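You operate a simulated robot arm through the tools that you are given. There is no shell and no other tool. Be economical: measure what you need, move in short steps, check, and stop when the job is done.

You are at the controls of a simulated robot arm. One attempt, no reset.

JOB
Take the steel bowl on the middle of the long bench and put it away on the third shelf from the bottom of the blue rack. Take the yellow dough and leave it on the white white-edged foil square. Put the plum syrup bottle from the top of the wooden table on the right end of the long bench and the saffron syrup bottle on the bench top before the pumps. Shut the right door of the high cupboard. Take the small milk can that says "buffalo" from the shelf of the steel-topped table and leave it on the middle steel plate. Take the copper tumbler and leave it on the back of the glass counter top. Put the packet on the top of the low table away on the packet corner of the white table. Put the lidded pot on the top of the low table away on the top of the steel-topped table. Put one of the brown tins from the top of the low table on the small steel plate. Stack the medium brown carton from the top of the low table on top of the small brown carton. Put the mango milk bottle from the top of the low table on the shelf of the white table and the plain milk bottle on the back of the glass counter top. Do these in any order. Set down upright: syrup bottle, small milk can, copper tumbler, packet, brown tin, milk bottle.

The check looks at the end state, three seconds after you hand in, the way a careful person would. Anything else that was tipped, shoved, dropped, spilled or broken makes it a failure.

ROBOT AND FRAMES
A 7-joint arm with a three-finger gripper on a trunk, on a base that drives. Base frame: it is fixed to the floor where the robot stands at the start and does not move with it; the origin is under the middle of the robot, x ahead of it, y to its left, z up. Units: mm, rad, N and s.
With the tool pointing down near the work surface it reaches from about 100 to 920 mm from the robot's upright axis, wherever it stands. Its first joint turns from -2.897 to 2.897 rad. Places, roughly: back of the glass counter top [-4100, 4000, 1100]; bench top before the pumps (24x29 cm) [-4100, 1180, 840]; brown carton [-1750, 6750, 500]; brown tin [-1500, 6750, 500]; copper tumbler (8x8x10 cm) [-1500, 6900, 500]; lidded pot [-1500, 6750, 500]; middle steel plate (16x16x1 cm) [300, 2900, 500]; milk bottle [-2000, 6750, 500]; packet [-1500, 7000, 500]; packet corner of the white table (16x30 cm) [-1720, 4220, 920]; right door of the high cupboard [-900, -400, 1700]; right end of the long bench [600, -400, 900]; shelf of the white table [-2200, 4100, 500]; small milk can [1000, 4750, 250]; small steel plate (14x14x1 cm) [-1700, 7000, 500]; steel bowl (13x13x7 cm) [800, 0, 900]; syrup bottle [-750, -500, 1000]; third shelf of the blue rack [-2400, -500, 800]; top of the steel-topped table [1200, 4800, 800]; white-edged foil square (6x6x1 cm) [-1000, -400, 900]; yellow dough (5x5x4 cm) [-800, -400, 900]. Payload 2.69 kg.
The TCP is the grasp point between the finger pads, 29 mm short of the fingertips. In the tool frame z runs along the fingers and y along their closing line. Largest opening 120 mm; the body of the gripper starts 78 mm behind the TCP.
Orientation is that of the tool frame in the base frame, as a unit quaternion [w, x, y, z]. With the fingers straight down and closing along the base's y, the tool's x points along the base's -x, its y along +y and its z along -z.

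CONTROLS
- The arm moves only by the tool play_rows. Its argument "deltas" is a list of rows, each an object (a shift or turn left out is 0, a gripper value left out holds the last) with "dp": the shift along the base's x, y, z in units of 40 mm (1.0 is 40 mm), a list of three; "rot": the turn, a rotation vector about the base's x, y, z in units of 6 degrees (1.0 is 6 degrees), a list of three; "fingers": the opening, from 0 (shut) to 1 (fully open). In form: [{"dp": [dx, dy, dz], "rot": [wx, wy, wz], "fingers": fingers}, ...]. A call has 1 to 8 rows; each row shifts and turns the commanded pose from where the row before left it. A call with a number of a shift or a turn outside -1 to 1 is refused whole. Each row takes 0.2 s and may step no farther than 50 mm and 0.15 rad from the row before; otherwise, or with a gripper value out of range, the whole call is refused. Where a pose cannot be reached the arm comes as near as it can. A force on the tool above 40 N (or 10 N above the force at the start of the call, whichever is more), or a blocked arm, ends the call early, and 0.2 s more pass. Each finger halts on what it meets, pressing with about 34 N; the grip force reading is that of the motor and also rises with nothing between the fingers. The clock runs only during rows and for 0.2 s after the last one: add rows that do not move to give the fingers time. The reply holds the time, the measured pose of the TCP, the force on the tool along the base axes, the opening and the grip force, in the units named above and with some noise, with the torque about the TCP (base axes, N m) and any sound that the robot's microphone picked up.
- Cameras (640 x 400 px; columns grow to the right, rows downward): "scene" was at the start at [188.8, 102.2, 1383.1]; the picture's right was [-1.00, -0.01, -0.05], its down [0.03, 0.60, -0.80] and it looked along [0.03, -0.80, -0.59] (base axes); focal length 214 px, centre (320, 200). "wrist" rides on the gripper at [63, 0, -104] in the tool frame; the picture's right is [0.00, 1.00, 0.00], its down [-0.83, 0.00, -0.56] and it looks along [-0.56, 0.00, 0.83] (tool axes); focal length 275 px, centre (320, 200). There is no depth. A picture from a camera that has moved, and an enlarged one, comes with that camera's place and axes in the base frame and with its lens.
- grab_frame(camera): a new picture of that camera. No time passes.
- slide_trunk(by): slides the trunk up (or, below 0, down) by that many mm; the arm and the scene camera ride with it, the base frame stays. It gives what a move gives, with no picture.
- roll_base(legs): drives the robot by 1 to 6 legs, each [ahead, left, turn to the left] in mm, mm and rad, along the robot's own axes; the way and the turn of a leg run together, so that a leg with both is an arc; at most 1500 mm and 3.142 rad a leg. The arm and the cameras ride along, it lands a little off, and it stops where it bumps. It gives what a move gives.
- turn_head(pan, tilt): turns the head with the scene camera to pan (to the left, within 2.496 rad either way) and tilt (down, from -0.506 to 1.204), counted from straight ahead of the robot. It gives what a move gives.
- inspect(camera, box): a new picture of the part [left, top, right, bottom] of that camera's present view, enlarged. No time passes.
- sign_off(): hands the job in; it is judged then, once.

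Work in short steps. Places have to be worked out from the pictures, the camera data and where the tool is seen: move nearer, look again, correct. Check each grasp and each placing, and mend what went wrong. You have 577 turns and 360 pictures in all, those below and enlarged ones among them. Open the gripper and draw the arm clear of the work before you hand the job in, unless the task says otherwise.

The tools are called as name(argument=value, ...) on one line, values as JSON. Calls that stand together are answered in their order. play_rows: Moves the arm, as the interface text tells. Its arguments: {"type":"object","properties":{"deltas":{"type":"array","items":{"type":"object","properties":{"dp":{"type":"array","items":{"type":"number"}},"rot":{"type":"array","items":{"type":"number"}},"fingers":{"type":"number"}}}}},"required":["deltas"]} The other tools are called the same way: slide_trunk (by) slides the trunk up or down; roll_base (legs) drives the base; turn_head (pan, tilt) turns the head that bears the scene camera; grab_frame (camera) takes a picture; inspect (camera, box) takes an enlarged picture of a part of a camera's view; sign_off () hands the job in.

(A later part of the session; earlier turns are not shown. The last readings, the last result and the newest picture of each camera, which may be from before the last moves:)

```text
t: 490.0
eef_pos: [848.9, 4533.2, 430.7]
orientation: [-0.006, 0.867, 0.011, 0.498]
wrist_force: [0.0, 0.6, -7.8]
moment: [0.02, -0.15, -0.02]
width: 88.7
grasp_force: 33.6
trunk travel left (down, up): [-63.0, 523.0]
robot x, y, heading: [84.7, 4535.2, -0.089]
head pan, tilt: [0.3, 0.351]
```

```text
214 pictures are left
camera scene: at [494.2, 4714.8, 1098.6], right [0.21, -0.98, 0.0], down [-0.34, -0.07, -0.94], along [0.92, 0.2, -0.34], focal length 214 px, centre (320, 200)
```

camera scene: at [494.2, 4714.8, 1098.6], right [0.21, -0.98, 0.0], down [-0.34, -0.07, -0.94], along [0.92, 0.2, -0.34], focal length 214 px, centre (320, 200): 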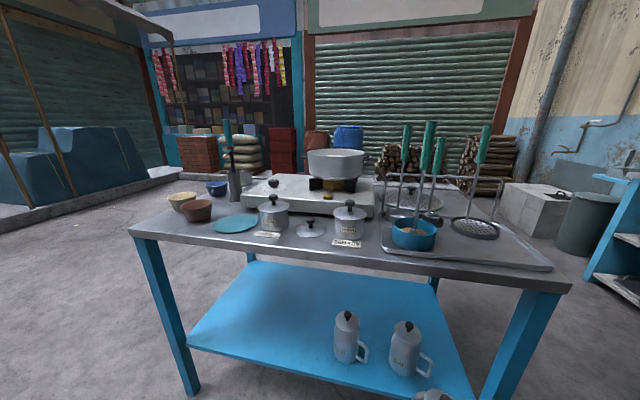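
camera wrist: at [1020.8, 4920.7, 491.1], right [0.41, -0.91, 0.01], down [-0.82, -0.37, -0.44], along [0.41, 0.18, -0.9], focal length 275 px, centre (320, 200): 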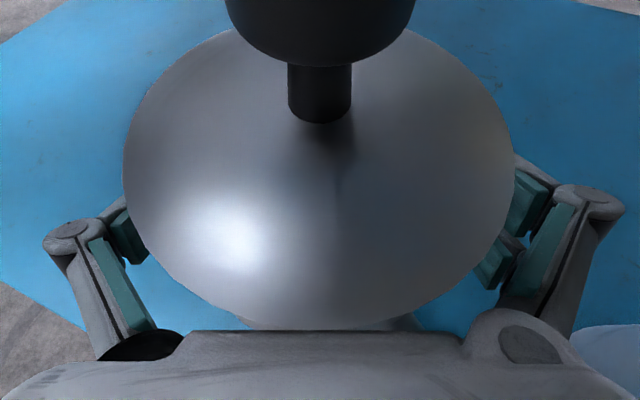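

turn_head(pan=2.49, tilt=0.8)

grab_frame(camera="scene")

turn_head(pan=-1.2, tilt=0.7)

grab_frame(camera="scene")

```text
t: 492.1
eef_pos: [849.1, 4534.6, 429.5]
orientation: [-0.006, 0.866, 0.011, 0.499]
wrist_force: [1.7, 0.5, -8.4]
moment: [0.04, -0.16, 0.01]
width: 88.9
grasp_force: 34.3
trunk travel left (down, up): [-63.0, 523.0]
robot x, y, heading: [86.0, 4533.1, -0.09]
head pan, tilt: [2.491, 0.799]
```

```text
213 pictures are left
camera scene: at [343.6, 4749.7, 1059.0], right [0.67, 0.74, 0.0], down [0.53, -0.48, -0.7], along [-0.51, 0.47, -0.72], focal length 214 px, centre (320, 200)
```

scene: 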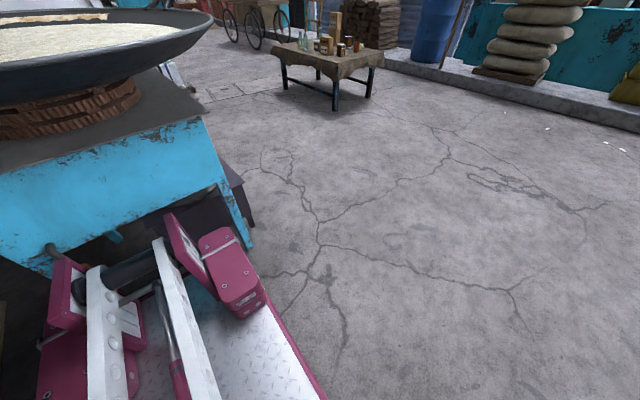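

```text
t: 495.1
eef_pos: [848.9, 4532.8, 430.0]
orientation: [-0.006, 0.866, 0.011, 0.499]
wrist_force: [-0.7, -0.1, -8.3]
moment: [0.02, -0.14, -0.01]
width: 88.8
grasp_force: 33.6
trunk travel left (down, up): [-63.0, 523.0]
robot x, y, heading: [86.3, 4533.3, -0.092]
head pan, tilt: [-1.201, 0.7]
```

```text
212 pictures are left
camera scene: at [426.7, 4613.7, 1067.2], right [-0.96, -0.28, 0.0], down [-0.18, 0.62, -0.76], along [0.21, -0.73, -0.64], focal length 214 px, centre (320, 200)
```

scene: 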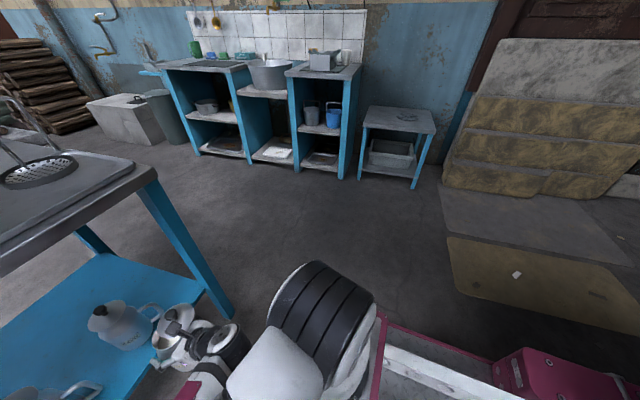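

The robot's rear foot touches the burner stand. Raise the trunk (which also pulls the arm back), then strafe away to the south.

slide_trunk(by=300)

roll_base(legs=[[20, -500, 0], [0, 0, -0.7], [0, 0, -0.78]])

turn_head(pan=0.1, tilt=0.6)

grab_frame(camera="scene")

```text
t: 498.1
eef_pos: [848.5, 4533.6, 729.9]
orientation: [-0.005, 0.867, 0.01, 0.499]
wrist_force: [0.9, -0.4, -8.7]
moment: [0.02, -0.14, 0.01]
width: 88.9
grasp_force: 34.0
trunk travel left (down, up): [-363.0, 223.0]
robot x, y, heading: [89.9, 4530.5, -0.093]
head pan, tilt: [-1.201, 0.7]
```

```text
t: 498.9
eef_pos: [847.6, 4529.8, 727.9]
orientation: [-0.007, 0.867, 0.012, 0.498]
wrist_force: [-0.1, -0.1, -8.9]
moment: [0.0, -0.14, 0.02]
width: 88.9
grasp_force: 33.9
trunk travel left (down, up): [-363.0, 223.0]
robot x, y, heading: [85.8, 4529.3, -0.087]
head pan, tilt: [-1.201, 0.7]
stopped in leg 1: the robot was blocked; the commanded pose is now the measured one
```

```text
t: 500.4
eef_pos: [848.3, 4529.2, 729.4]
orientation: [-0.007, 0.866, 0.012, 0.499]
wrist_force: [0.1, 0.1, -8.4]
moment: [0.0, -0.16, -0.01]
width: 88.6
grasp_force: 33.9
trunk travel left (down, up): [-363.0, 223.0]
robot x, y, heading: [88.5, 4526.2, -0.088]
head pan, tilt: [0.099, 0.6]
```

```text
211 pictures are left
camera scene: at [418.1, 4698.0, 1376.0], right [0.01, -1.0, 0.0], down [-0.57, -0.01, -0.82], along [0.82, 0.01, -0.57], focal length 214 px, centre (320, 200)
```

scene: 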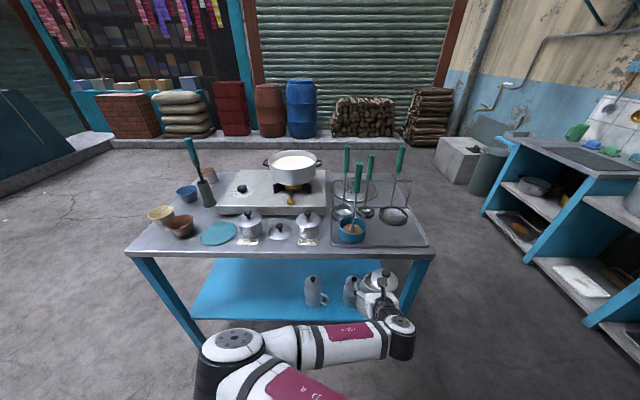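

slide_trunk(by=220)

play_rows(deltas=[{"dp": [-0.5, 0, 0.5]}, {"dp": [-0.5, 0, 0.5]}, {"dp": [-0.5, 0, 0.5]}, {"dp": [-0.5, 0, 0.5]}])

```text
t: 502.7
eef_pos: [849.1, 4528.8, 948.7]
orientation: [-0.006, 0.867, 0.011, 0.498]
wrist_force: [0.7, 0.0, -9.7]
moment: [0.0, -0.15, 0.01]
width: 88.7
grasp_force: 34.2
trunk travel left (down, up): [-583.0, 3.0]
robot x, y, heading: [88.7, 4528.4, -0.088]
head pan, tilt: [0.099, 0.6]
```

```text
t: 503.7
eef_pos: [768.5, 4528.6, 1031.4]
orientation: [-0.006, 0.867, 0.011, 0.498]
wrist_force: [0.3, 0.3, -9.8]
moment: [0.02, -0.16, -0.01]
width: 89.2
grasp_force: 34.2
trunk travel left (down, up): [-583.0, 3.0]
robot x, y, heading: [91.4, 4525.3, -0.087]
head pan, tilt: [0.099, 0.6]
```

play_rows(deltas=[{"dp": [-0.6, 0, 0.2]}, {"dp": [-0.6, 0, 0.2]}, {"dp": [-0.6, 0, 0.2]}, {"dp": [-0.6, 0, 0.2]}, {"dp": [-0.6, 0, 0.2]}])

roll_base(legs=[[150, 0, 0.08], [0, -500, 0]])

```text
t: 504.9
eef_pos: [657.6, 4527.6, 1063.4]
orientation: [-0.006, 0.867, 0.011, 0.499]
wrist_force: [0.2, 0.0, -8.5]
moment: [0.0, -0.14, -0.01]
width: 88.8
grasp_force: 33.8
out of reach, approached as far as the arm can: row 5
trunk travel left (down, up): [-583.0, 3.0]
robot x, y, heading: [90.2, 4530.2, -0.088]
head pan, tilt: [0.099, 0.6]
```

```text
t: 508.8
eef_pos: [806.6, 4077.0, 1062.1]
orientation: [-0.03, 0.865, 0.053, 0.498]
wrist_force: [0.1, 0.3, -8.7]
moment: [0.06, -0.09, 0.0]
width: 88.7
grasp_force: 34.2
trunk travel left (down, up): [-583.0, 3.0]
robot x, y, heading: [239.5, 4020.8, 0.01]
head pan, tilt: [0.099, 0.6]
```

roll_base(legs=[[0, 0, -1.58]])

turn_head(pan=0.0, tilt=0.6)

grab_frame(camera="scene")

```text
t: 513.0
eef_pos: [290.2, 3454.8, 1062.0]
orientation: [0.33, 0.649, -0.575, 0.374]
wrist_force: [-0.1, 0.4, -9.1]
moment: [-0.12, -0.07, 0.0]
width: 88.9
grasp_force: 34.2
trunk travel left (down, up): [-583.0, 3.0]
robot x, y, heading: [236.7, 4024.7, -1.567]
head pan, tilt: [0.099, 0.6]
```

```text
t: 513.7
eef_pos: [290.9, 3454.4, 1062.5]
orientation: [0.33, 0.649, -0.576, 0.372]
wrist_force: [0.3, 1.1, -7.7]
moment: [-0.15, -0.04, -0.02]
width: 89.0
grasp_force: 33.5
trunk travel left (down, up): [-583.0, 3.0]
robot x, y, heading: [238.4, 4023.5, -1.563]
head pan, tilt: [0.0, 0.6]
```

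```text
210 pictures are left
camera scene: at [427.9, 3907.1, 1596.0], right [-1.0, -0.01, 0.0], down [0.0, 0.57, -0.82], along [0.0, -0.82, -0.57], focal length 214 px, centre (320, 200)
```

scene: 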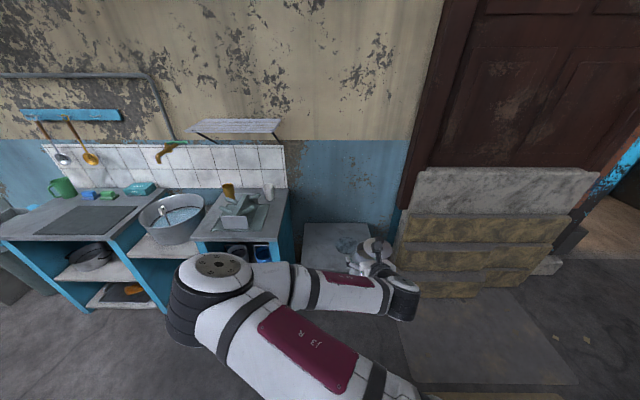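

slide_trunk(by=-330)

grab_frame(camera="scene")

grab_frame(camera="wrist")

```text
t: 516.9
eef_pos: [292.4, 3209.5, 733.1]
orientation: [0.33, 0.649, -0.575, 0.373]
wrist_force: [0.6, -0.4, -9.5]
moment: [-0.17, -0.03, 0.0]
width: 89.2
grasp_force: 34.3
trunk travel left (down, up): [-253.0, 333.0]
robot x, y, heading: [239.5, 4026.1, -1.564]
head pan, tilt: [0.0, 0.6]
```

```text
209 pictures are left
camera scene: at [429.0, 3662.6, 1266.7], right [-1.0, 0.0, 0.0], down [0.0, 0.57, -0.82], along [0.0, -0.82, -0.57], focal length 214 px, centre (320, 200)
```

scene: 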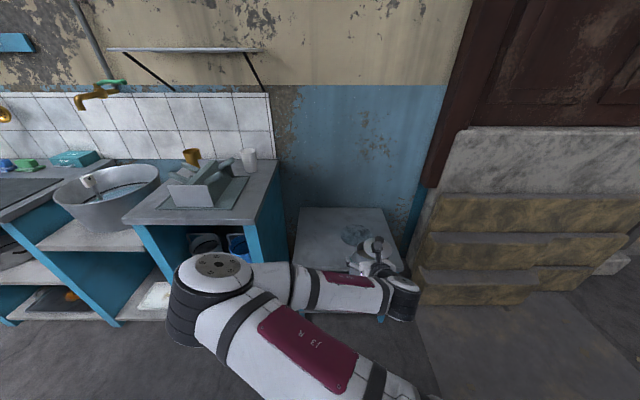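

```text
208 pictures are left
camera wrist: at [285.1, 3268.2, 840.5], right [-0.99, -0.12, 0.0], down [-0.11, 0.89, -0.44], along [0.05, -0.43, -0.9], focal length 275 px, centre (320, 200)
```

wrist: 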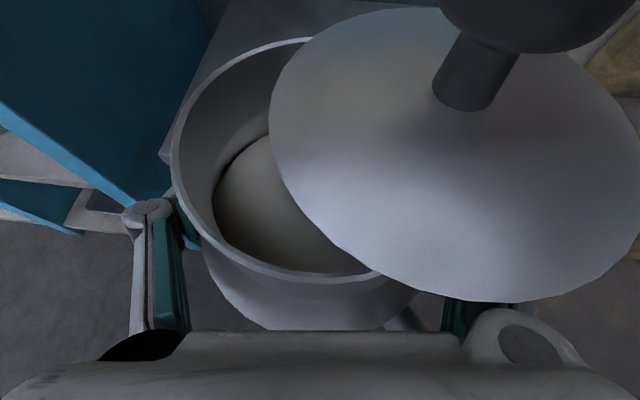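

The lid has slid sideways on the can. I inspect closely before moving anything.

inspect(camera="scene", box=[335, 215, 435, 295])

inspect(camera="wrist", box=[160, 0, 640, 340])

```text
5.00 times, centred on (385, 255) of scene
camera zoom: at [429.0, 3662.6, 1266.7], right [-1.0, 0.0, 0.0], down [0.0, 0.57, -0.82], along [0.0, -0.82, -0.57], focal length 1072 px, centre (-5, -75)
```

zoom: 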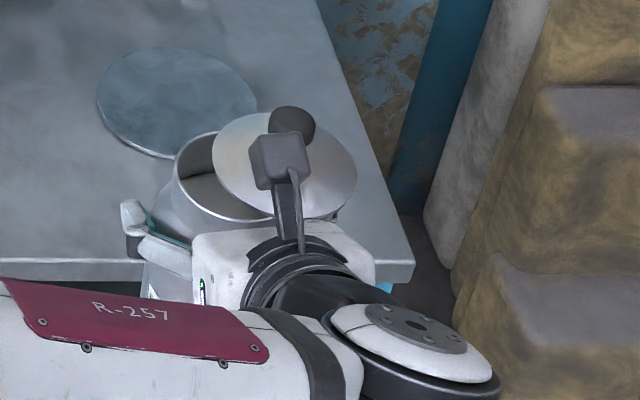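

```text
1.18 times, centred on (400, 170) of wrist
camera zoom: at [285.1, 3268.2, 840.5], right [-0.99, -0.12, 0.0], down [-0.11, 0.89, -0.44], along [0.05, -0.43, -0.9], focal length 324 px, centre (226, 235)
```

zoom: 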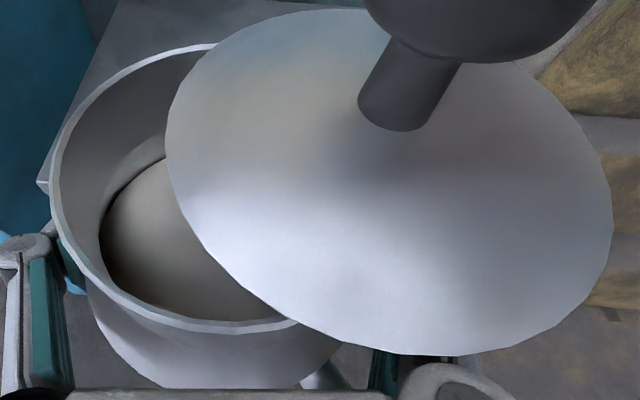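

The lid leans on the rim and the right finger. I tilt the gripper gently to the left (about 14°) so it can slide back.

play_rows(deltas=[{"rot": [0, 0.4, 0]}, {"rot": [0, 0.4, 0]}, {"rot": [0, 0.4, 0]}, {"rot": [0, 0.4, 0]}, {"rot": [0, 0.4, 0]}, {"rot": [0, 0.4, 0]}])

grab_frame(camera="wrist")

```text
t: 518.3
eef_pos: [291.7, 3209.1, 734.2]
orientation: [0.4, 0.691, -0.529, 0.289]
wrist_force: [-0.3, -0.1, -8.5]
moment: [-0.17, -0.08, -0.01]
width: 88.8
grasp_force: 33.8
trunk travel left (down, up): [-253.0, 333.0]
robot x, y, heading: [237.9, 4022.5, -1.568]
head pan, tilt: [0.0, 0.6]
```

```text
205 pictures are left
camera wrist: at [311.3, 3268.2, 839.0], right [-0.96, -0.12, 0.25], down [-0.22, 0.89, -0.4], along [-0.18, -0.44, -0.88], focal length 275 px, centre (320, 200)
```

wrist: 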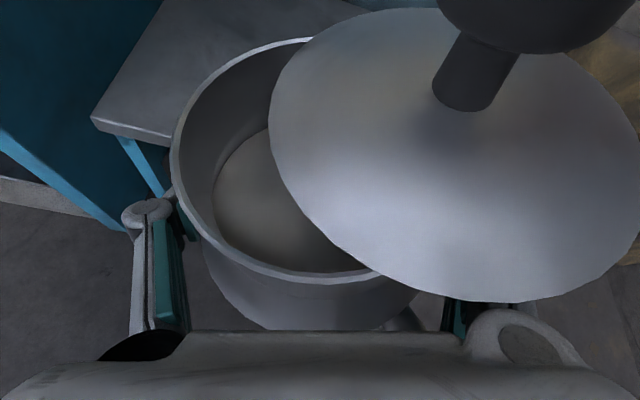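

play_rows(deltas=[{"rot": [0, 0.4, 0]}, {"rot": [0, 0.4, 0]}, {"rot": [0, 0.4, 0]}, {"rot": [0, 0.4, 0]}, {"rot": [0, 0.4, 0]}])

grab_frame(camera="wrist")

```text
t: 519.5
eef_pos: [292.2, 3210.7, 733.0]
orientation: [0.453, 0.718, -0.484, 0.215]
wrist_force: [0.4, 0.0, -8.7]
moment: [-0.12, -0.14, 0.01]
width: 89.0
grasp_force: 34.1
trunk travel left (down, up): [-253.0, 333.0]
robot x, y, heading: [238.3, 4024.7, -1.564]
head pan, tilt: [0.0, 0.6]
```

```text
204 pictures are left
camera wrist: at [333.3, 3268.7, 831.8], right [-0.89, -0.12, 0.45], down [-0.3, 0.89, -0.34], along [-0.35, -0.44, -0.83], focal length 275 px, centre (320, 200)
```

wrist: 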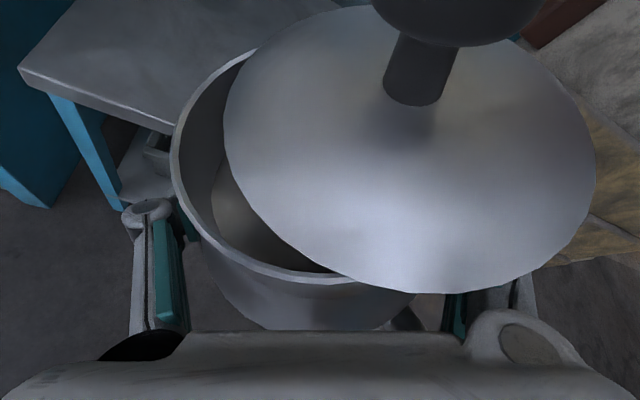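

The lid starts sliding back. A little more tilt in small increments.

play_rows(deltas=[{"rot": [0, 0.2, 0]}, {}])

grab_frame(camera="wrist")

```text
t: 520.1
eef_pos: [292.3, 3210.2, 733.1]
orientation: [0.459, 0.719, -0.48, 0.207]
wrist_force: [0.8, -0.1, -8.3]
moment: [-0.13, -0.17, -0.03]
width: 88.8
grasp_force: 34.0
trunk travel left (down, up): [-253.0, 333.0]
robot x, y, heading: [239.9, 4025.9, -1.568]
head pan, tilt: [0.0, 0.6]
```

```text
203 pictures are left
camera wrist: at [335.7, 3268.1, 831.4], right [-0.88, -0.12, 0.46], down [-0.3, 0.89, -0.34], along [-0.37, -0.44, -0.82], focal length 275 px, centre (320, 200)
```

wrist: 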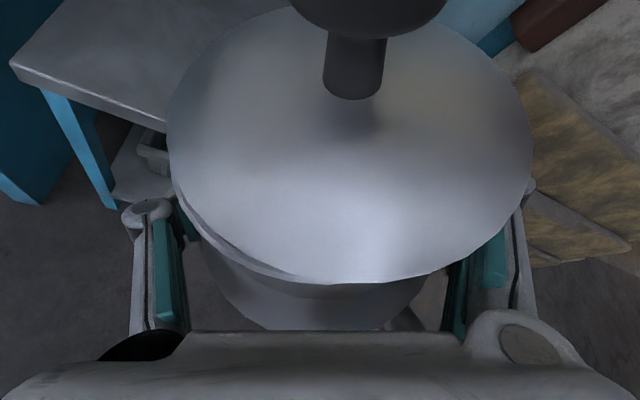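

Nearly centred. Bring the can back to level smoothly.

play_rows(deltas=[{"rot": [0, -0.3, 0]}, {"rot": [0, -0.5, 0]}, {"rot": [0, -0.7, 0]}, {"rot": [0, -0.7, 0]}, {"rot": [0, -0.7, 0]}, {"rot": [0, -0.7, 0]}, {"rot": [0, -0.6, 0]}, {"rot": [0, -0.4, 0]}])

grab_frame(camera="wrist")

inspect(camera="scene", box=[335, 215, 435, 295])

```text
t: 521.9
eef_pos: [290.6, 3208.9, 733.4]
orientation: [0.33, 0.649, -0.576, 0.373]
wrist_force: [0.3, -0.9, -8.4]
moment: [-0.11, -0.03, -0.01]
width: 89.0
grasp_force: 34.5
trunk travel left (down, up): [-253.0, 333.0]
robot x, y, heading: [239.1, 4024.2, -1.563]
head pan, tilt: [0.0, 0.6]
```

```text
202 pictures are left
camera wrist: at [284.5, 3267.5, 839.7], right [-0.99, -0.12, 0.0], down [-0.11, 0.89, -0.44], along [0.05, -0.43, -0.9], focal length 275 px, centre (320, 200)
```

wrist: 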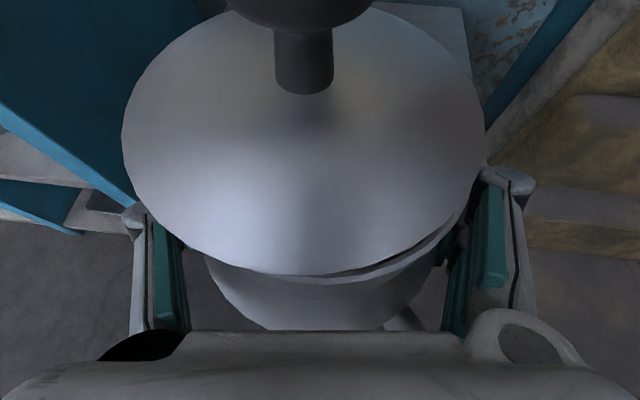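

```text
5.00 times, centred on (385, 255) of scene
camera zoom: at [429.0, 3662.6, 1266.7], right [-1.0, 0.0, 0.0], down [0.0, 0.57, -0.82], along [0.0, -0.82, -0.57], focal length 1072 px, centre (-5, -75)
```

zoom: 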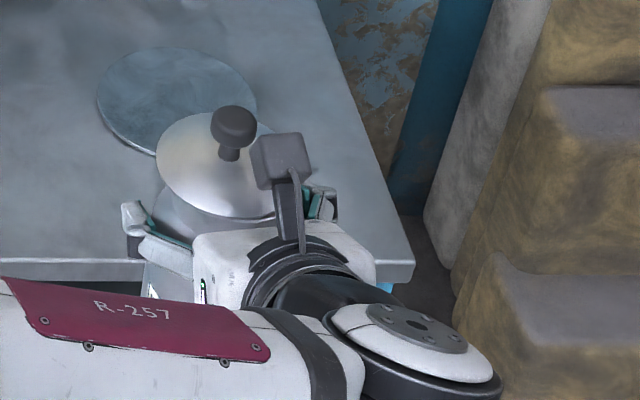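

Lid is back on the can. I creep the base forward in small slow legs.

roll_base(legs=[[25, 0, 0], [25, 0, 0], [25, 0, 0], [25, 0, 0], [25, 0, 0], [25, 0, 0]])

grab_frame(camera="wrist")

```text
t: 524.8
eef_pos: [292.4, 3057.9, 733.6]
orientation: [0.33, 0.649, -0.575, 0.373]
wrist_force: [-0.4, 0.4, -8.6]
moment: [-0.13, -0.02, 0.01]
width: 88.8
grasp_force: 33.8
trunk travel left (down, up): [-253.0, 333.0]
robot x, y, heading: [241.9, 3868.8, -1.568]
head pan, tilt: [0.0, 0.6]
```

```text
200 pictures are left
camera wrist: at [284.8, 3116.5, 839.6], right [-0.99, -0.12, 0.0], down [-0.11, 0.89, -0.44], along [0.05, -0.43, -0.9], focal length 275 px, centre (320, 200)
```

wrist: 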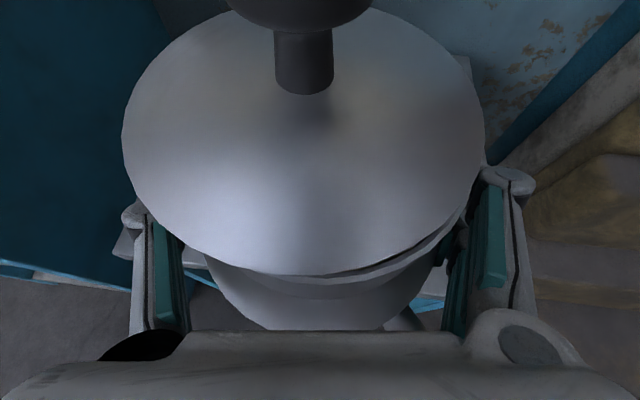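

play_rows(deltas=[{"dp": [-0.05, -0.2, 0]}, {"dp": [-0.12, -0.4, 0]}, {"dp": [-0.15, -0.5, 0]}, {"dp": [-0.15, -0.5, 0]}, {"dp": [-0.15, -0.5, 0]}, {"dp": [-0.12, -0.4, 0]}, {"dp": [-0.1, -0.3, 0]}, {"dp": [-0.05, -0.15, 0]}])

grab_frame(camera="scene")

```text
t: 526.6
eef_pos: [257.3, 2939.5, 732.5]
orientation: [0.33, 0.649, -0.575, 0.372]
wrist_force: [0.1, 0.7, -9.2]
moment: [-0.13, -0.03, 0.01]
width: 88.8
grasp_force: 33.9
trunk travel left (down, up): [-253.0, 333.0]
robot x, y, heading: [239.0, 3869.6, -1.569]
head pan, tilt: [0.0, 0.6]
```

```text
199 pictures are left
camera scene: at [429.6, 3511.5, 1266.7], right [-1.0, 0.0, 0.0], down [0.0, 0.57, -0.82], along [0.0, -0.82, -0.57], focal length 214 px, centre (320, 200)
```

scene: 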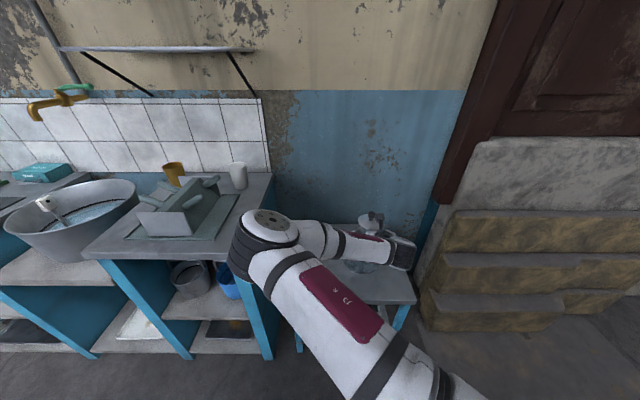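

inspect(camera="scene", box=[320, 200, 430, 310])

```text
3.64 times, centred on (375, 255) of scene
camera zoom: at [429.6, 3511.5, 1266.7], right [-1.0, 0.0, 0.0], down [0.0, 0.57, -0.82], along [0.0, -0.82, -0.57], focal length 780 px, centre (120, 0)
```

zoom: 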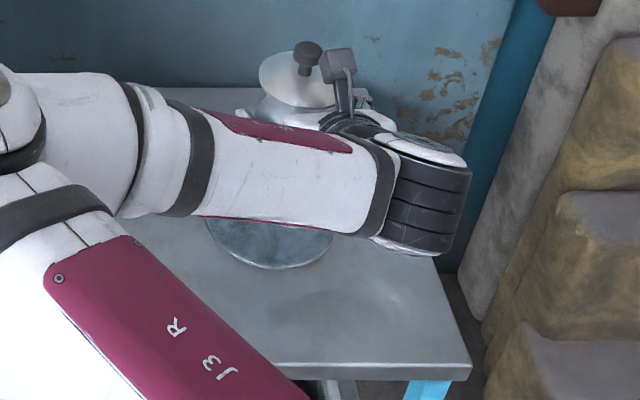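

play_rows(deltas=[{"dp": [-0.03, -0.2, 0]}, {"dp": [-0.05, -0.35, 0]}, {"dp": [-0.05, -0.35, 0]}, {"dp": [-0.05, -0.3, 0]}, {"dp": [0, -0.15, 0]}, {"dp": [0, 0, -0.2]}, {"dp": [0, 0, -0.35]}, {"dp": [0, 0, -0.35]}])

play_rows(deltas=[{"dp": [0, 0, -0.35]}, {"dp": [0, 0, -0.3]}, {"dp": [0, 0, -0.2]}])

grab_frame(camera="wrist")

inspect(camera="scene", box=[320, 200, 430, 310])

```text
t: 528.4
eef_pos: [248.8, 2888.5, 697.0]
orientation: [0.33, 0.649, -0.575, 0.372]
wrist_force: [-0.7, 0.0, -8.3]
moment: [-0.08, -0.02, 0.03]
width: 88.8
grasp_force: 34.2
trunk travel left (down, up): [-253.0, 333.0]
robot x, y, heading: [241.4, 3870.8, -1.573]
head pan, tilt: [0.0, 0.6]
```

```text
t: 529.2
eef_pos: [250.1, 2886.9, 661.9]
orientation: [0.33, 0.649, -0.576, 0.372]
wrist_force: [0.0, -0.2, -8.5]
moment: [-0.14, -0.02, 0.03]
width: 89.0
grasp_force: 34.5
trunk travel left (down, up): [-253.0, 333.0]
robot x, y, heading: [240.3, 3869.5, -1.568]
head pan, tilt: [0.0, 0.6]
```

```text
197 pictures are left
camera wrist: at [242.1, 2945.5, 768.8], right [-0.99, -0.12, 0.0], down [-0.11, 0.89, -0.44], along [0.05, -0.43, -0.9], focal length 275 px, centre (320, 200)
```

wrist: 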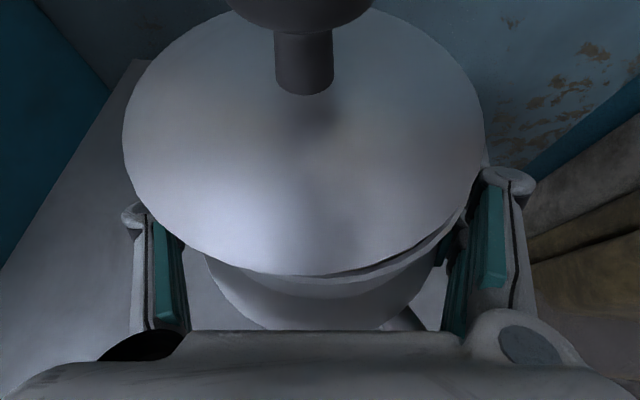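

```text
3.64 times, centred on (375, 255) of scene
camera zoom: at [429.5, 3511.5, 1266.7], right [-1.0, 0.0, 0.0], down [0.0, 0.57, -0.82], along [0.0, -0.82, -0.57], focal length 780 px, centre (120, 0)
```

zoom: 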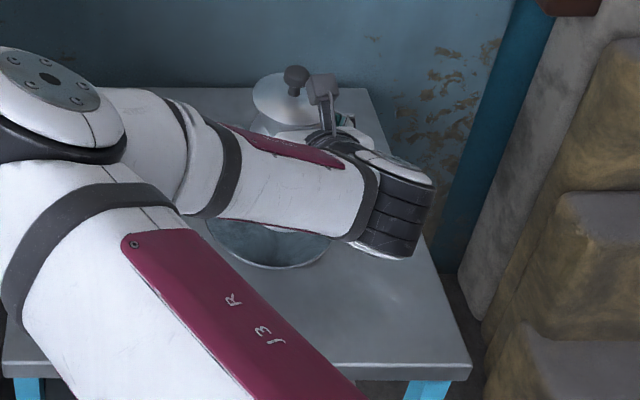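

play_rows(deltas=[{"dp": [0, 0, -0.12]}, {"dp": [0, 0, -0.1]}, {"dp": [0, 0, -0.08]}])

play_rows(deltas=[{"dp": [0, 0, -0.07]}, {"dp": [0, 0, -0.05]}])

```text
t: 530.0
eef_pos: [247.6, 2887.8, 649.6]
orientation: [0.33, 0.649, -0.576, 0.372]
wrist_force: [-0.3, 0.2, -8.4]
moment: [-0.13, -0.02, -0.01]
width: 88.9
grasp_force: 34.2
trunk travel left (down, up): [-253.0, 333.0]
robot x, y, heading: [238.5, 3871.6, -1.57]
head pan, tilt: [0.0, 0.6]
```

```text
t: 530.6
eef_pos: [250.1, 2886.8, 646.0]
orientation: [0.33, 0.649, -0.576, 0.372]
wrist_force: [-0.1, -0.2, -9.5]
moment: [-0.13, -0.01, 0.0]
width: 88.7
grasp_force: 34.5
trunk travel left (down, up): [-253.0, 333.0]
robot x, y, heading: [242.3, 3871.1, -1.569]
head pan, tilt: [0.0, 0.6]
```

play_rows(deltas=[{"dp": [0, 0, -0.06]}, {"dp": [0, 0, -0.05]}])

play_rows(deltas=[{"dp": [0, 0, -0.05]}, {"dp": [0, 0, -0.05]}])

```text
t: 531.2
eef_pos: [249.9, 2887.7, 640.9]
orientation: [0.33, 0.649, -0.575, 0.373]
wrist_force: [0.3, 0.1, -8.3]
moment: [-0.13, -0.03, -0.01]
width: 88.7
grasp_force: 34.2
trunk travel left (down, up): [-253.0, 333.0]
robot x, y, heading: [240.2, 3871.8, -1.569]
head pan, tilt: [0.0, 0.6]
```

```text
t: 531.8
eef_pos: [250.0, 2886.2, 636.9]
orientation: [0.331, 0.648, -0.576, 0.373]
wrist_force: [-0.1, 0.4, -9.3]
moment: [-0.18, -0.04, 0.04]
width: 88.8
grasp_force: 33.9
trunk travel left (down, up): [-253.0, 333.0]
robot x, y, heading: [239.4, 3869.5, -1.568]
head pan, tilt: [0.0, 0.6]
```

play_rows(deltas=[{"dp": [0, 0, -0.05]}, {"dp": [0, 0, -0.05]}, {"dp": [0, 0, -0.05]}])

play_rows(deltas=[{"dp": [0, 0, -0.05]}, {"dp": [0, 0, -0.05]}])

```text
t: 532.6
eef_pos: [248.8, 2887.0, 630.6]
orientation: [0.331, 0.648, -0.576, 0.372]
wrist_force: [0.2, -0.1, -8.4]
moment: [-0.12, -0.04, 0.01]
width: 88.8
grasp_force: 34.3
trunk travel left (down, up): [-253.0, 333.0]
robot x, y, heading: [240.6, 3872.4, -1.565]
head pan, tilt: [0.0, 0.6]
```

```text
t: 533.2
eef_pos: [249.2, 2886.6, 626.9]
orientation: [0.33, 0.649, -0.575, 0.373]
wrist_force: [-0.5, 0.6, -9.3]
moment: [-0.13, -0.06, 0.0]
width: 88.8
grasp_force: 34.2
trunk travel left (down, up): [-253.0, 333.0]
robot x, y, heading: [240.1, 3874.8, -1.564]
head pan, tilt: [0.0, 0.6]
```

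play_rows(deltas=[{"dp": [0, 0, -0.06]}, {"dp": [0, 0, -0.06]}, {"dp": [0, 0, -0.06]}])

play_rows(deltas=[{"dp": [0, 0, -0.05]}, {"dp": [0, 0, -0.05]}])

inspect(camera="scene", box=[340, 200, 430, 290])

```text
t: 534.0
eef_pos: [249.7, 2885.2, 619.6]
orientation: [0.33, 0.649, -0.576, 0.372]
wrist_force: [0.5, -0.7, -9.6]
moment: [-0.13, -0.01, 0.01]
width: 89.1
grasp_force: 34.3
trunk travel left (down, up): [-253.0, 333.0]
robot x, y, heading: [236.6, 3874.1, -1.568]
head pan, tilt: [0.0, 0.6]
```

```text
t: 534.6
eef_pos: [248.8, 2885.7, 615.8]
orientation: [0.33, 0.649, -0.575, 0.373]
wrist_force: [0.3, 0.5, -7.9]
moment: [-0.18, -0.05, -0.05]
width: 88.8
grasp_force: 34.2
trunk travel left (down, up): [-253.0, 333.0]
robot x, y, heading: [239.9, 3871.0, -1.566]
head pan, tilt: [0.0, 0.6]
```

```text
4.44 times, centred on (385, 245) of scene
camera zoom: at [429.5, 3511.5, 1266.7], right [-1.0, 0.0, 0.0], down [0.0, 0.57, -0.82], along [0.0, -0.82, -0.57], focal length 953 px, centre (31, 0)
```

zoom: 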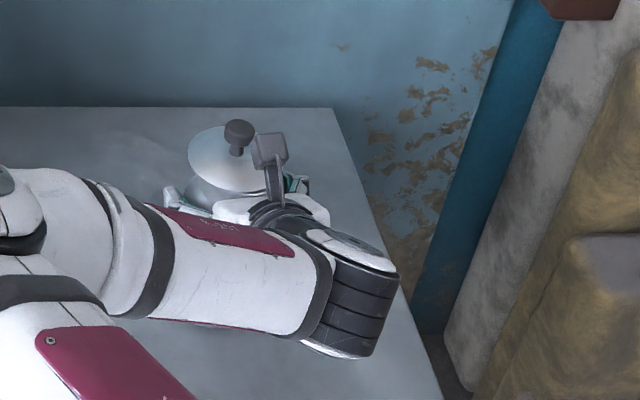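

play_rows(deltas=[{"dp": [0, 0, -0.06]}, {"dp": [0, 0, -0.06]}, {"dp": [0, 0, -0.06]}, {"dp": [0, 0, -0.06]}])

play_rows(deltas=[{"dp": [0, 0, -0.06]}, {"dp": [0, 0, -0.06]}, {"dp": [0, 0, -0.06]}])

```text
t: 535.6
eef_pos: [250.5, 2885.3, 606.3]
orientation: [0.331, 0.648, -0.577, 0.372]
wrist_force: [0.2, -0.3, -8.7]
moment: [-0.17, -0.05, 0.0]
width: 88.9
grasp_force: 34.3
trunk travel left (down, up): [-253.0, 333.0]
robot x, y, heading: [239.0, 3874.0, -1.567]
head pan, tilt: [0.0, 0.6]
```

```text
t: 536.4
eef_pos: [248.5, 2886.5, 604.4]
orientation: [0.333, 0.647, -0.574, 0.375]
wrist_force: [1.2, 3.7, 30.8]
moment: [0.6, 0.79, 0.04]
width: 89.0
grasp_force: 34.0
trunk travel left (down, up): [-253.0, 333.0]
robot x, y, heading: [239.2, 3873.1, -1.566]
head pan, tilt: [0.0, 0.6]
```

play_rows(deltas=[{"dp": [0, 0, 0.05]}, {"fingers": 0.78}, {"fingers": 0.84}, {"fingers": 0.92}, {"fingers": 1.0}, {}])

grab_frame(camera="wrist")

```text
t: 537.8
eef_pos: [250.6, 2887.8, 601.6]
orientation: [0.33, 0.649, -0.576, 0.373]
wrist_force: [-0.1, 0.0, -0.1]
moment: [-0.02, 0.02, 0.01]
width: 119.8
grasp_force: 0.1
trunk travel left (down, up): [-253.0, 333.0]
robot x, y, heading: [237.4, 3868.3, -1.568]
head pan, tilt: [0.0, 0.6]
```

```text
194 pictures are left
camera wrist: at [243.3, 2944.9, 708.9], right [-0.99, -0.12, 0.0], down [-0.11, 0.89, -0.44], along [0.05, -0.43, -0.9], focal length 275 px, centre (320, 200)
```

wrist: 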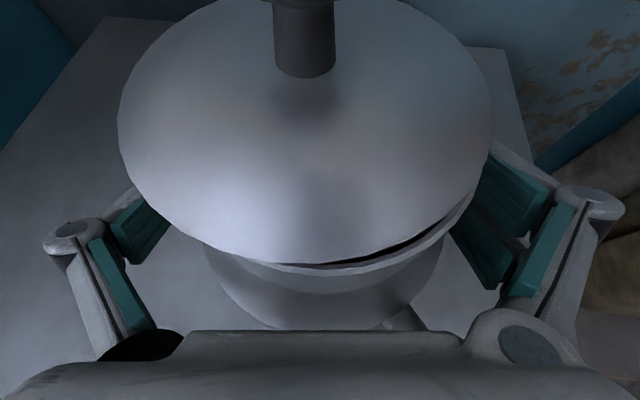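

Fingers are clear. Withdraw straight back along the tool direction.

play_rows(deltas=[{"dp": [-0.03, 0.3, 0]}, {"dp": [-0.05, 0.5, 0]}, {"dp": [-0.07, 0.7, 0]}, {"dp": [-0.08, 0.8, 0]}, {"dp": [-0.08, 0.8, 0]}, {"dp": [-0.08, 0.8, 0]}, {"dp": [-0.08, 0.8, 0.3]}])

grab_frame(camera="scene")

```text
t: 539.4
eef_pos: [230.6, 3072.8, 614.0]
orientation: [0.331, 0.648, -0.575, 0.373]
wrist_force: [0.2, 0.1, 0.5]
moment: [-0.03, -0.02, 0.01]
width: 120.1
grasp_force: 0.0
trunk travel left (down, up): [-253.0, 333.0]
robot x, y, heading: [235.7, 3874.6, -1.573]
head pan, tilt: [0.0, 0.6]
```

```text
193 pictures are left
camera scene: at [429.5, 3511.8, 1266.8], right [-1.0, 0.0, 0.0], down [0.0, 0.56, -0.83], along [0.0, -0.82, -0.57], focal length 214 px, centre (320, 200)
```

scene: 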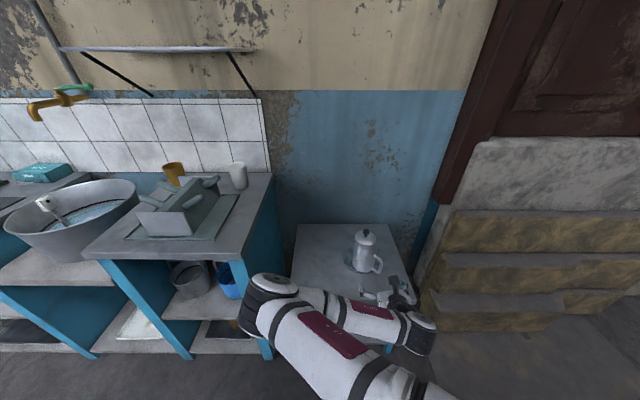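

inspect(camera="scene", box=[330, 215, 410, 290])

```text
5.33 times, centred on (370, 252) of scene
camera zoom: at [429.5, 3511.8, 1266.8], right [-1.0, 0.0, 0.0], down [0.0, 0.56, -0.83], along [0.0, -0.82, -0.57], focal length 1144 px, centre (53, -80)
```

zoom: 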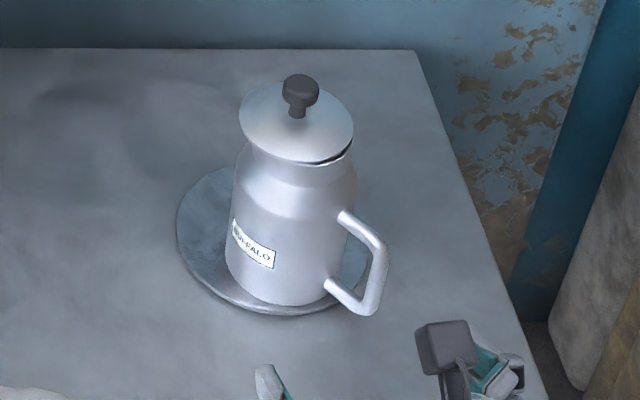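

The can stands on the plate, but the lid is slightly askew; I'll reseat it by its knob. First raise and bring the tool to vertical.

slide_trunk(by=180)

play_rows(deltas=[{"dp": [0, 0.3, 0.5], "rot": [0.8, 0, 0]}, {"dp": [0, 0.3, 0.5], "rot": [0.8, 0, 0]}, {"dp": [0, 0.3, 0.3], "rot": [0.8, 0, 0]}, {"dp": [0, 0, 0.2], "rot": [0.8, 0, 0]}, {"rot": [0.8, 0, 0]}, {"rot": [0.8, 0, 0]}, {"rot": [0.8, 0, 0]}, {"rot": [0.8, 0, 0]}])

play_rows(deltas=[{"rot": [0.8, 0, 0]}, {"rot": [0.8, 0, 0]}, {"rot": [0.8, 0, 0]}, {"rot": [0.8, 0, 0], "fingers": 0.6}])

```text
t: 541.4
eef_pos: [228.8, 3073.0, 793.6]
orientation: [0.331, 0.648, -0.576, 0.373]
wrist_force: [0.4, -0.3, -0.2]
moment: [0.01, 0.03, 0.0]
width: 119.8
grasp_force: 0.0
trunk travel left (down, up): [-433.0, 153.0]
robot x, y, heading: [239.0, 3872.5, -1.568]
head pan, tilt: [0.0, 0.6]
```

```text
t: 543.2
eef_pos: [230.0, 3110.6, 854.1]
orientation: [0.098, 0.722, -0.665, 0.162]
wrist_force: [0.3, -1.0, -0.9]
moment: [0.0, 0.01, -0.02]
width: 120.0
grasp_force: 0.1
trunk travel left (down, up): [-433.0, 153.0]
robot x, y, heading: [238.8, 3871.6, -1.568]
head pan, tilt: [0.0, 0.6]
```

```text
t: 544.2
eef_pos: [231.0, 3110.4, 853.0]
orientation: [-0.022, 0.729, -0.683, 0.049]
wrist_force: [-0.2, 0.9, 0.0]
moment: [-0.05, 0.0, 0.01]
width: 72.0
grasp_force: 0.1
trunk travel left (down, up): [-433.0, 153.0]
robot x, y, heading: [240.8, 3872.1, -1.565]
head pan, tilt: [0.0, 0.6]
```

play_rows(deltas=[{"rot": [0.17, 0.5, 0]}, {"dp": [0.05, -0.7, 0], "rot": [0.17, 0.47, 0]}, {"dp": [0.05, -0.8, 0]}, {"dp": [0.05, -0.8, 0]}, {"dp": [0.05, -0.8, 0]}, {"dp": [0.05, -0.8, 0]}, {"dp": [0.05, -0.8, -0.5]}, {"dp": [0.05, -0.5, -0.5]}])

grab_frame(camera="wrist")

grab_frame(camera="scene")

```text
t: 546.0
eef_pos: [245.8, 2903.3, 815.3]
orientation: [-0.001, 0.728, -0.685, -0.001]
wrist_force: [0.6, -0.4, 0.2]
moment: [0.0, 0.01, 0.0]
width: 71.9
grasp_force: 0.0
trunk travel left (down, up): [-433.0, 153.0]
robot x, y, heading: [241.2, 3870.7, -1.563]
head pan, tilt: [0.0, 0.6]
```

```text
191 pictures are left
camera wrist: at [248.6, 2839.0, 918.9], right [-1.0, -0.07, 0.0], down [-0.06, 0.83, 0.56], along [-0.04, 0.56, -0.83], focal length 275 px, centre (320, 200)
```

wrist: 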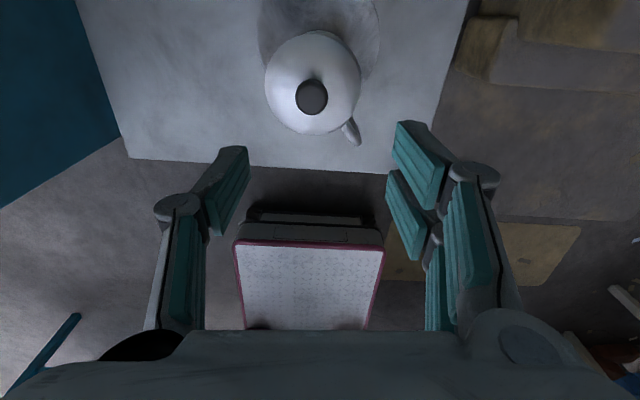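

```text
190 pictures are left
camera scene: at [429.3, 3601.9, 1446.1], right [-1.0, 0.0, 0.0], down [0.0, 0.56, -0.83], along [0.0, -0.83, -0.56], focal length 214 px, centre (320, 200)
```

scene: 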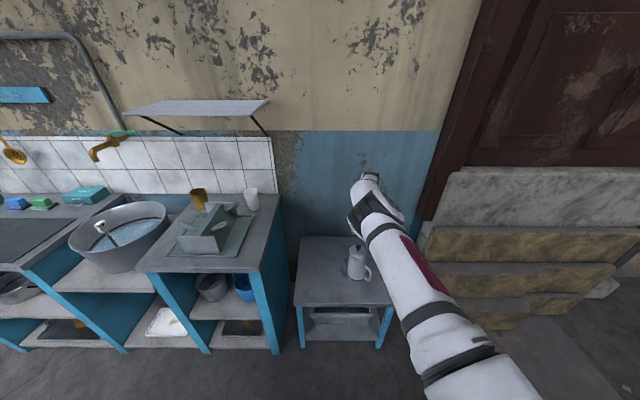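

play_rows(deltas=[{"dp": [0.15, -0.15, -0.7], "fingers": 0.5}, {"dp": [0, 0, -0.7]}, {"dp": [0, 0, -0.6]}])

grab_frame(camera="wrist")

inspect(camera="scene", box=[325, 215, 405, 290])

```text
t: 546.8
eef_pos: [250.4, 2896.7, 733.7]
orientation: [-0.002, 0.729, -0.684, 0.002]
wrist_force: [0.7, 0.0, 0.5]
moment: [0.01, 0.05, -0.01]
width: 60.1
grasp_force: 0.0
trunk travel left (down, up): [-433.0, 153.0]
robot x, y, heading: [238.8, 3873.1, -1.565]
head pan, tilt: [0.0, 0.6]
```

```text
189 pictures are left
camera wrist: at [253.8, 2833.4, 838.0], right [-1.0, -0.07, 0.0], down [-0.06, 0.83, 0.56], along [-0.03, 0.56, -0.83], focal length 275 px, centre (320, 200)
```

wrist: 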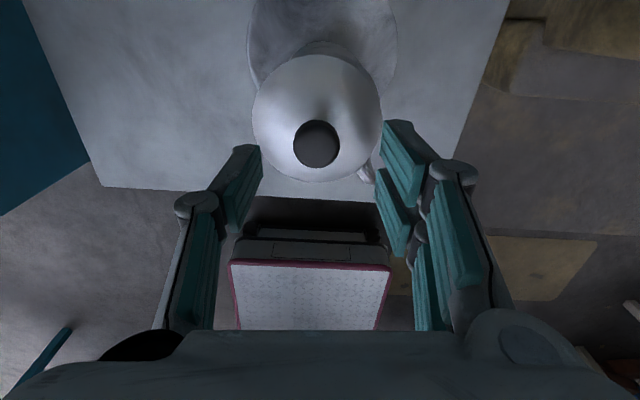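

```text
5.33 times, centred on (365, 252) of scene
camera zoom: at [429.3, 3601.8, 1446.1], right [-1.0, 0.0, 0.0], down [0.0, 0.56, -0.83], along [0.0, -0.83, -0.56], focal length 1144 px, centre (80, -80)
```

zoom: 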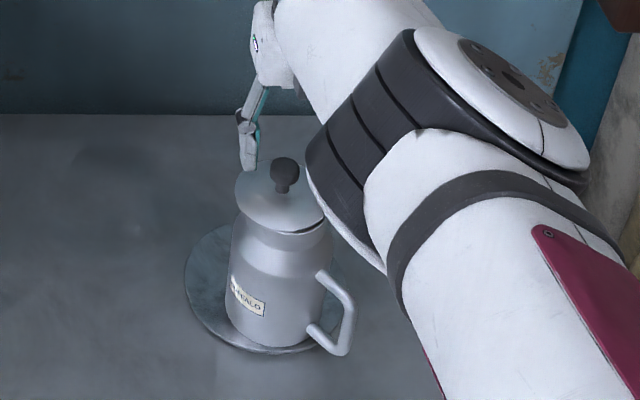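

play_rows(deltas=[{"dp": [0.05, 0, -0.4]}, {"dp": [0, 0, -0.4]}, {"dp": [0, 0, -0.3]}])

inspect(camera="scene", box=[325, 215, 405, 290])

```text
t: 547.6
eef_pos: [254.5, 2908.2, 693.0]
orientation: [0.001, 0.728, -0.685, 0.0]
wrist_force: [-3.5, -2.3, 11.5]
moment: [-0.28, 0.45, 0.02]
width: 66.1
grasp_force: 3.4
out of reach, approached as far as the arm can: row 1, 3
trunk travel left (down, up): [-433.0, 153.0]
robot x, y, heading: [241.7, 3870.9, -1.566]
head pan, tilt: [0.0, 0.6]
```

```text
5.33 times, centred on (365, 252) of scene
camera zoom: at [429.1, 3602.2, 1446.3], right [-1.0, 0.0, 0.0], down [0.0, 0.56, -0.83], along [0.0, -0.83, -0.56], focal length 1144 px, centre (80, -80)
```

zoom: 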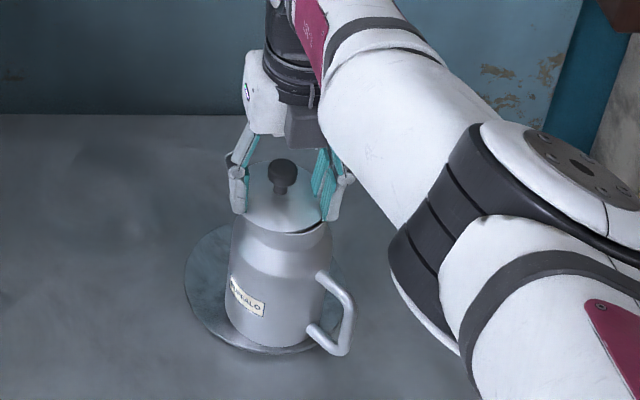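

play_rows(deltas=[{"dp": [0, 0, 0.2]}, {"dp": [0, -0.25, 0]}])

grab_frame(camera="wrist")

```text
t: 548.2
eef_pos: [255.6, 2906.5, 697.6]
orientation: [-0.001, 0.729, -0.685, 0.0]
wrist_force: [0.1, -0.5, 0.2]
moment: [0.0, -0.02, 0.0]
width: 59.7
grasp_force: 0.2
out of reach, approached as far as the arm can: row 2
trunk travel left (down, up): [-433.0, 153.0]
robot x, y, heading: [236.0, 3872.2, -1.566]
head pan, tilt: [0.0, 0.6]
```

```text
186 pictures are left
camera wrist: at [258.4, 2843.8, 801.4], right [-1.0, -0.07, 0.0], down [-0.06, 0.83, 0.56], along [-0.04, 0.56, -0.83], focal length 275 px, centre (320, 200)
```

wrist: 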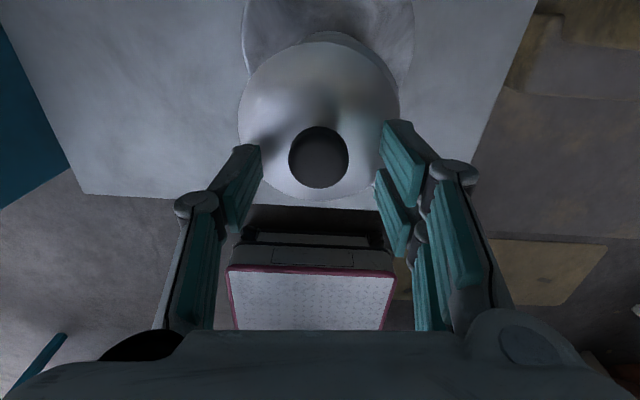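

roll_base(legs=[[10, 0, 0]])

play_rows(deltas=[{"dp": [0, 0, -0.05], "fingers": 0.35}, {"fingers": 0.25}, {"fingers": 0}, {}])

inspect(camera="scene", box=[325, 215, 405, 290])

```text
t: 548.9
eef_pos: [254.8, 2897.2, 697.8]
orientation: [-0.001, 0.729, -0.685, 0.001]
wrist_force: [-0.4, 0.4, 1.4]
moment: [-0.02, 0.01, -0.03]
width: 59.8
grasp_force: 0.1
trunk travel left (down, up): [-433.0, 153.0]
robot x, y, heading: [234.0, 3864.0, -1.574]
head pan, tilt: [0.0, 0.6]
```

```text
t: 549.9
eef_pos: [255.1, 2896.3, 697.9]
orientation: [-0.001, 0.729, -0.685, 0.001]
wrist_force: [2.4, -1.1, 10.9]
moment: [-0.14, -0.04, 0.03]
width: 23.0
grasp_force: 34.2
trunk travel left (down, up): [-433.0, 153.0]
robot x, y, heading: [239.6, 3862.7, -1.566]
head pan, tilt: [0.0, 0.6]
```

```text
5.33 times, centred on (365, 252) of scene
camera zoom: at [429.2, 3592.1, 1446.2], right [-1.0, 0.0, 0.0], down [0.0, 0.56, -0.83], along [0.0, -0.83, -0.56], focal length 1144 px, centre (80, -80)
```

zoom: 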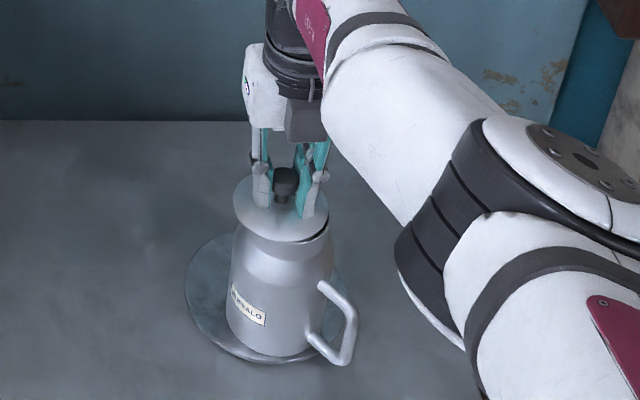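

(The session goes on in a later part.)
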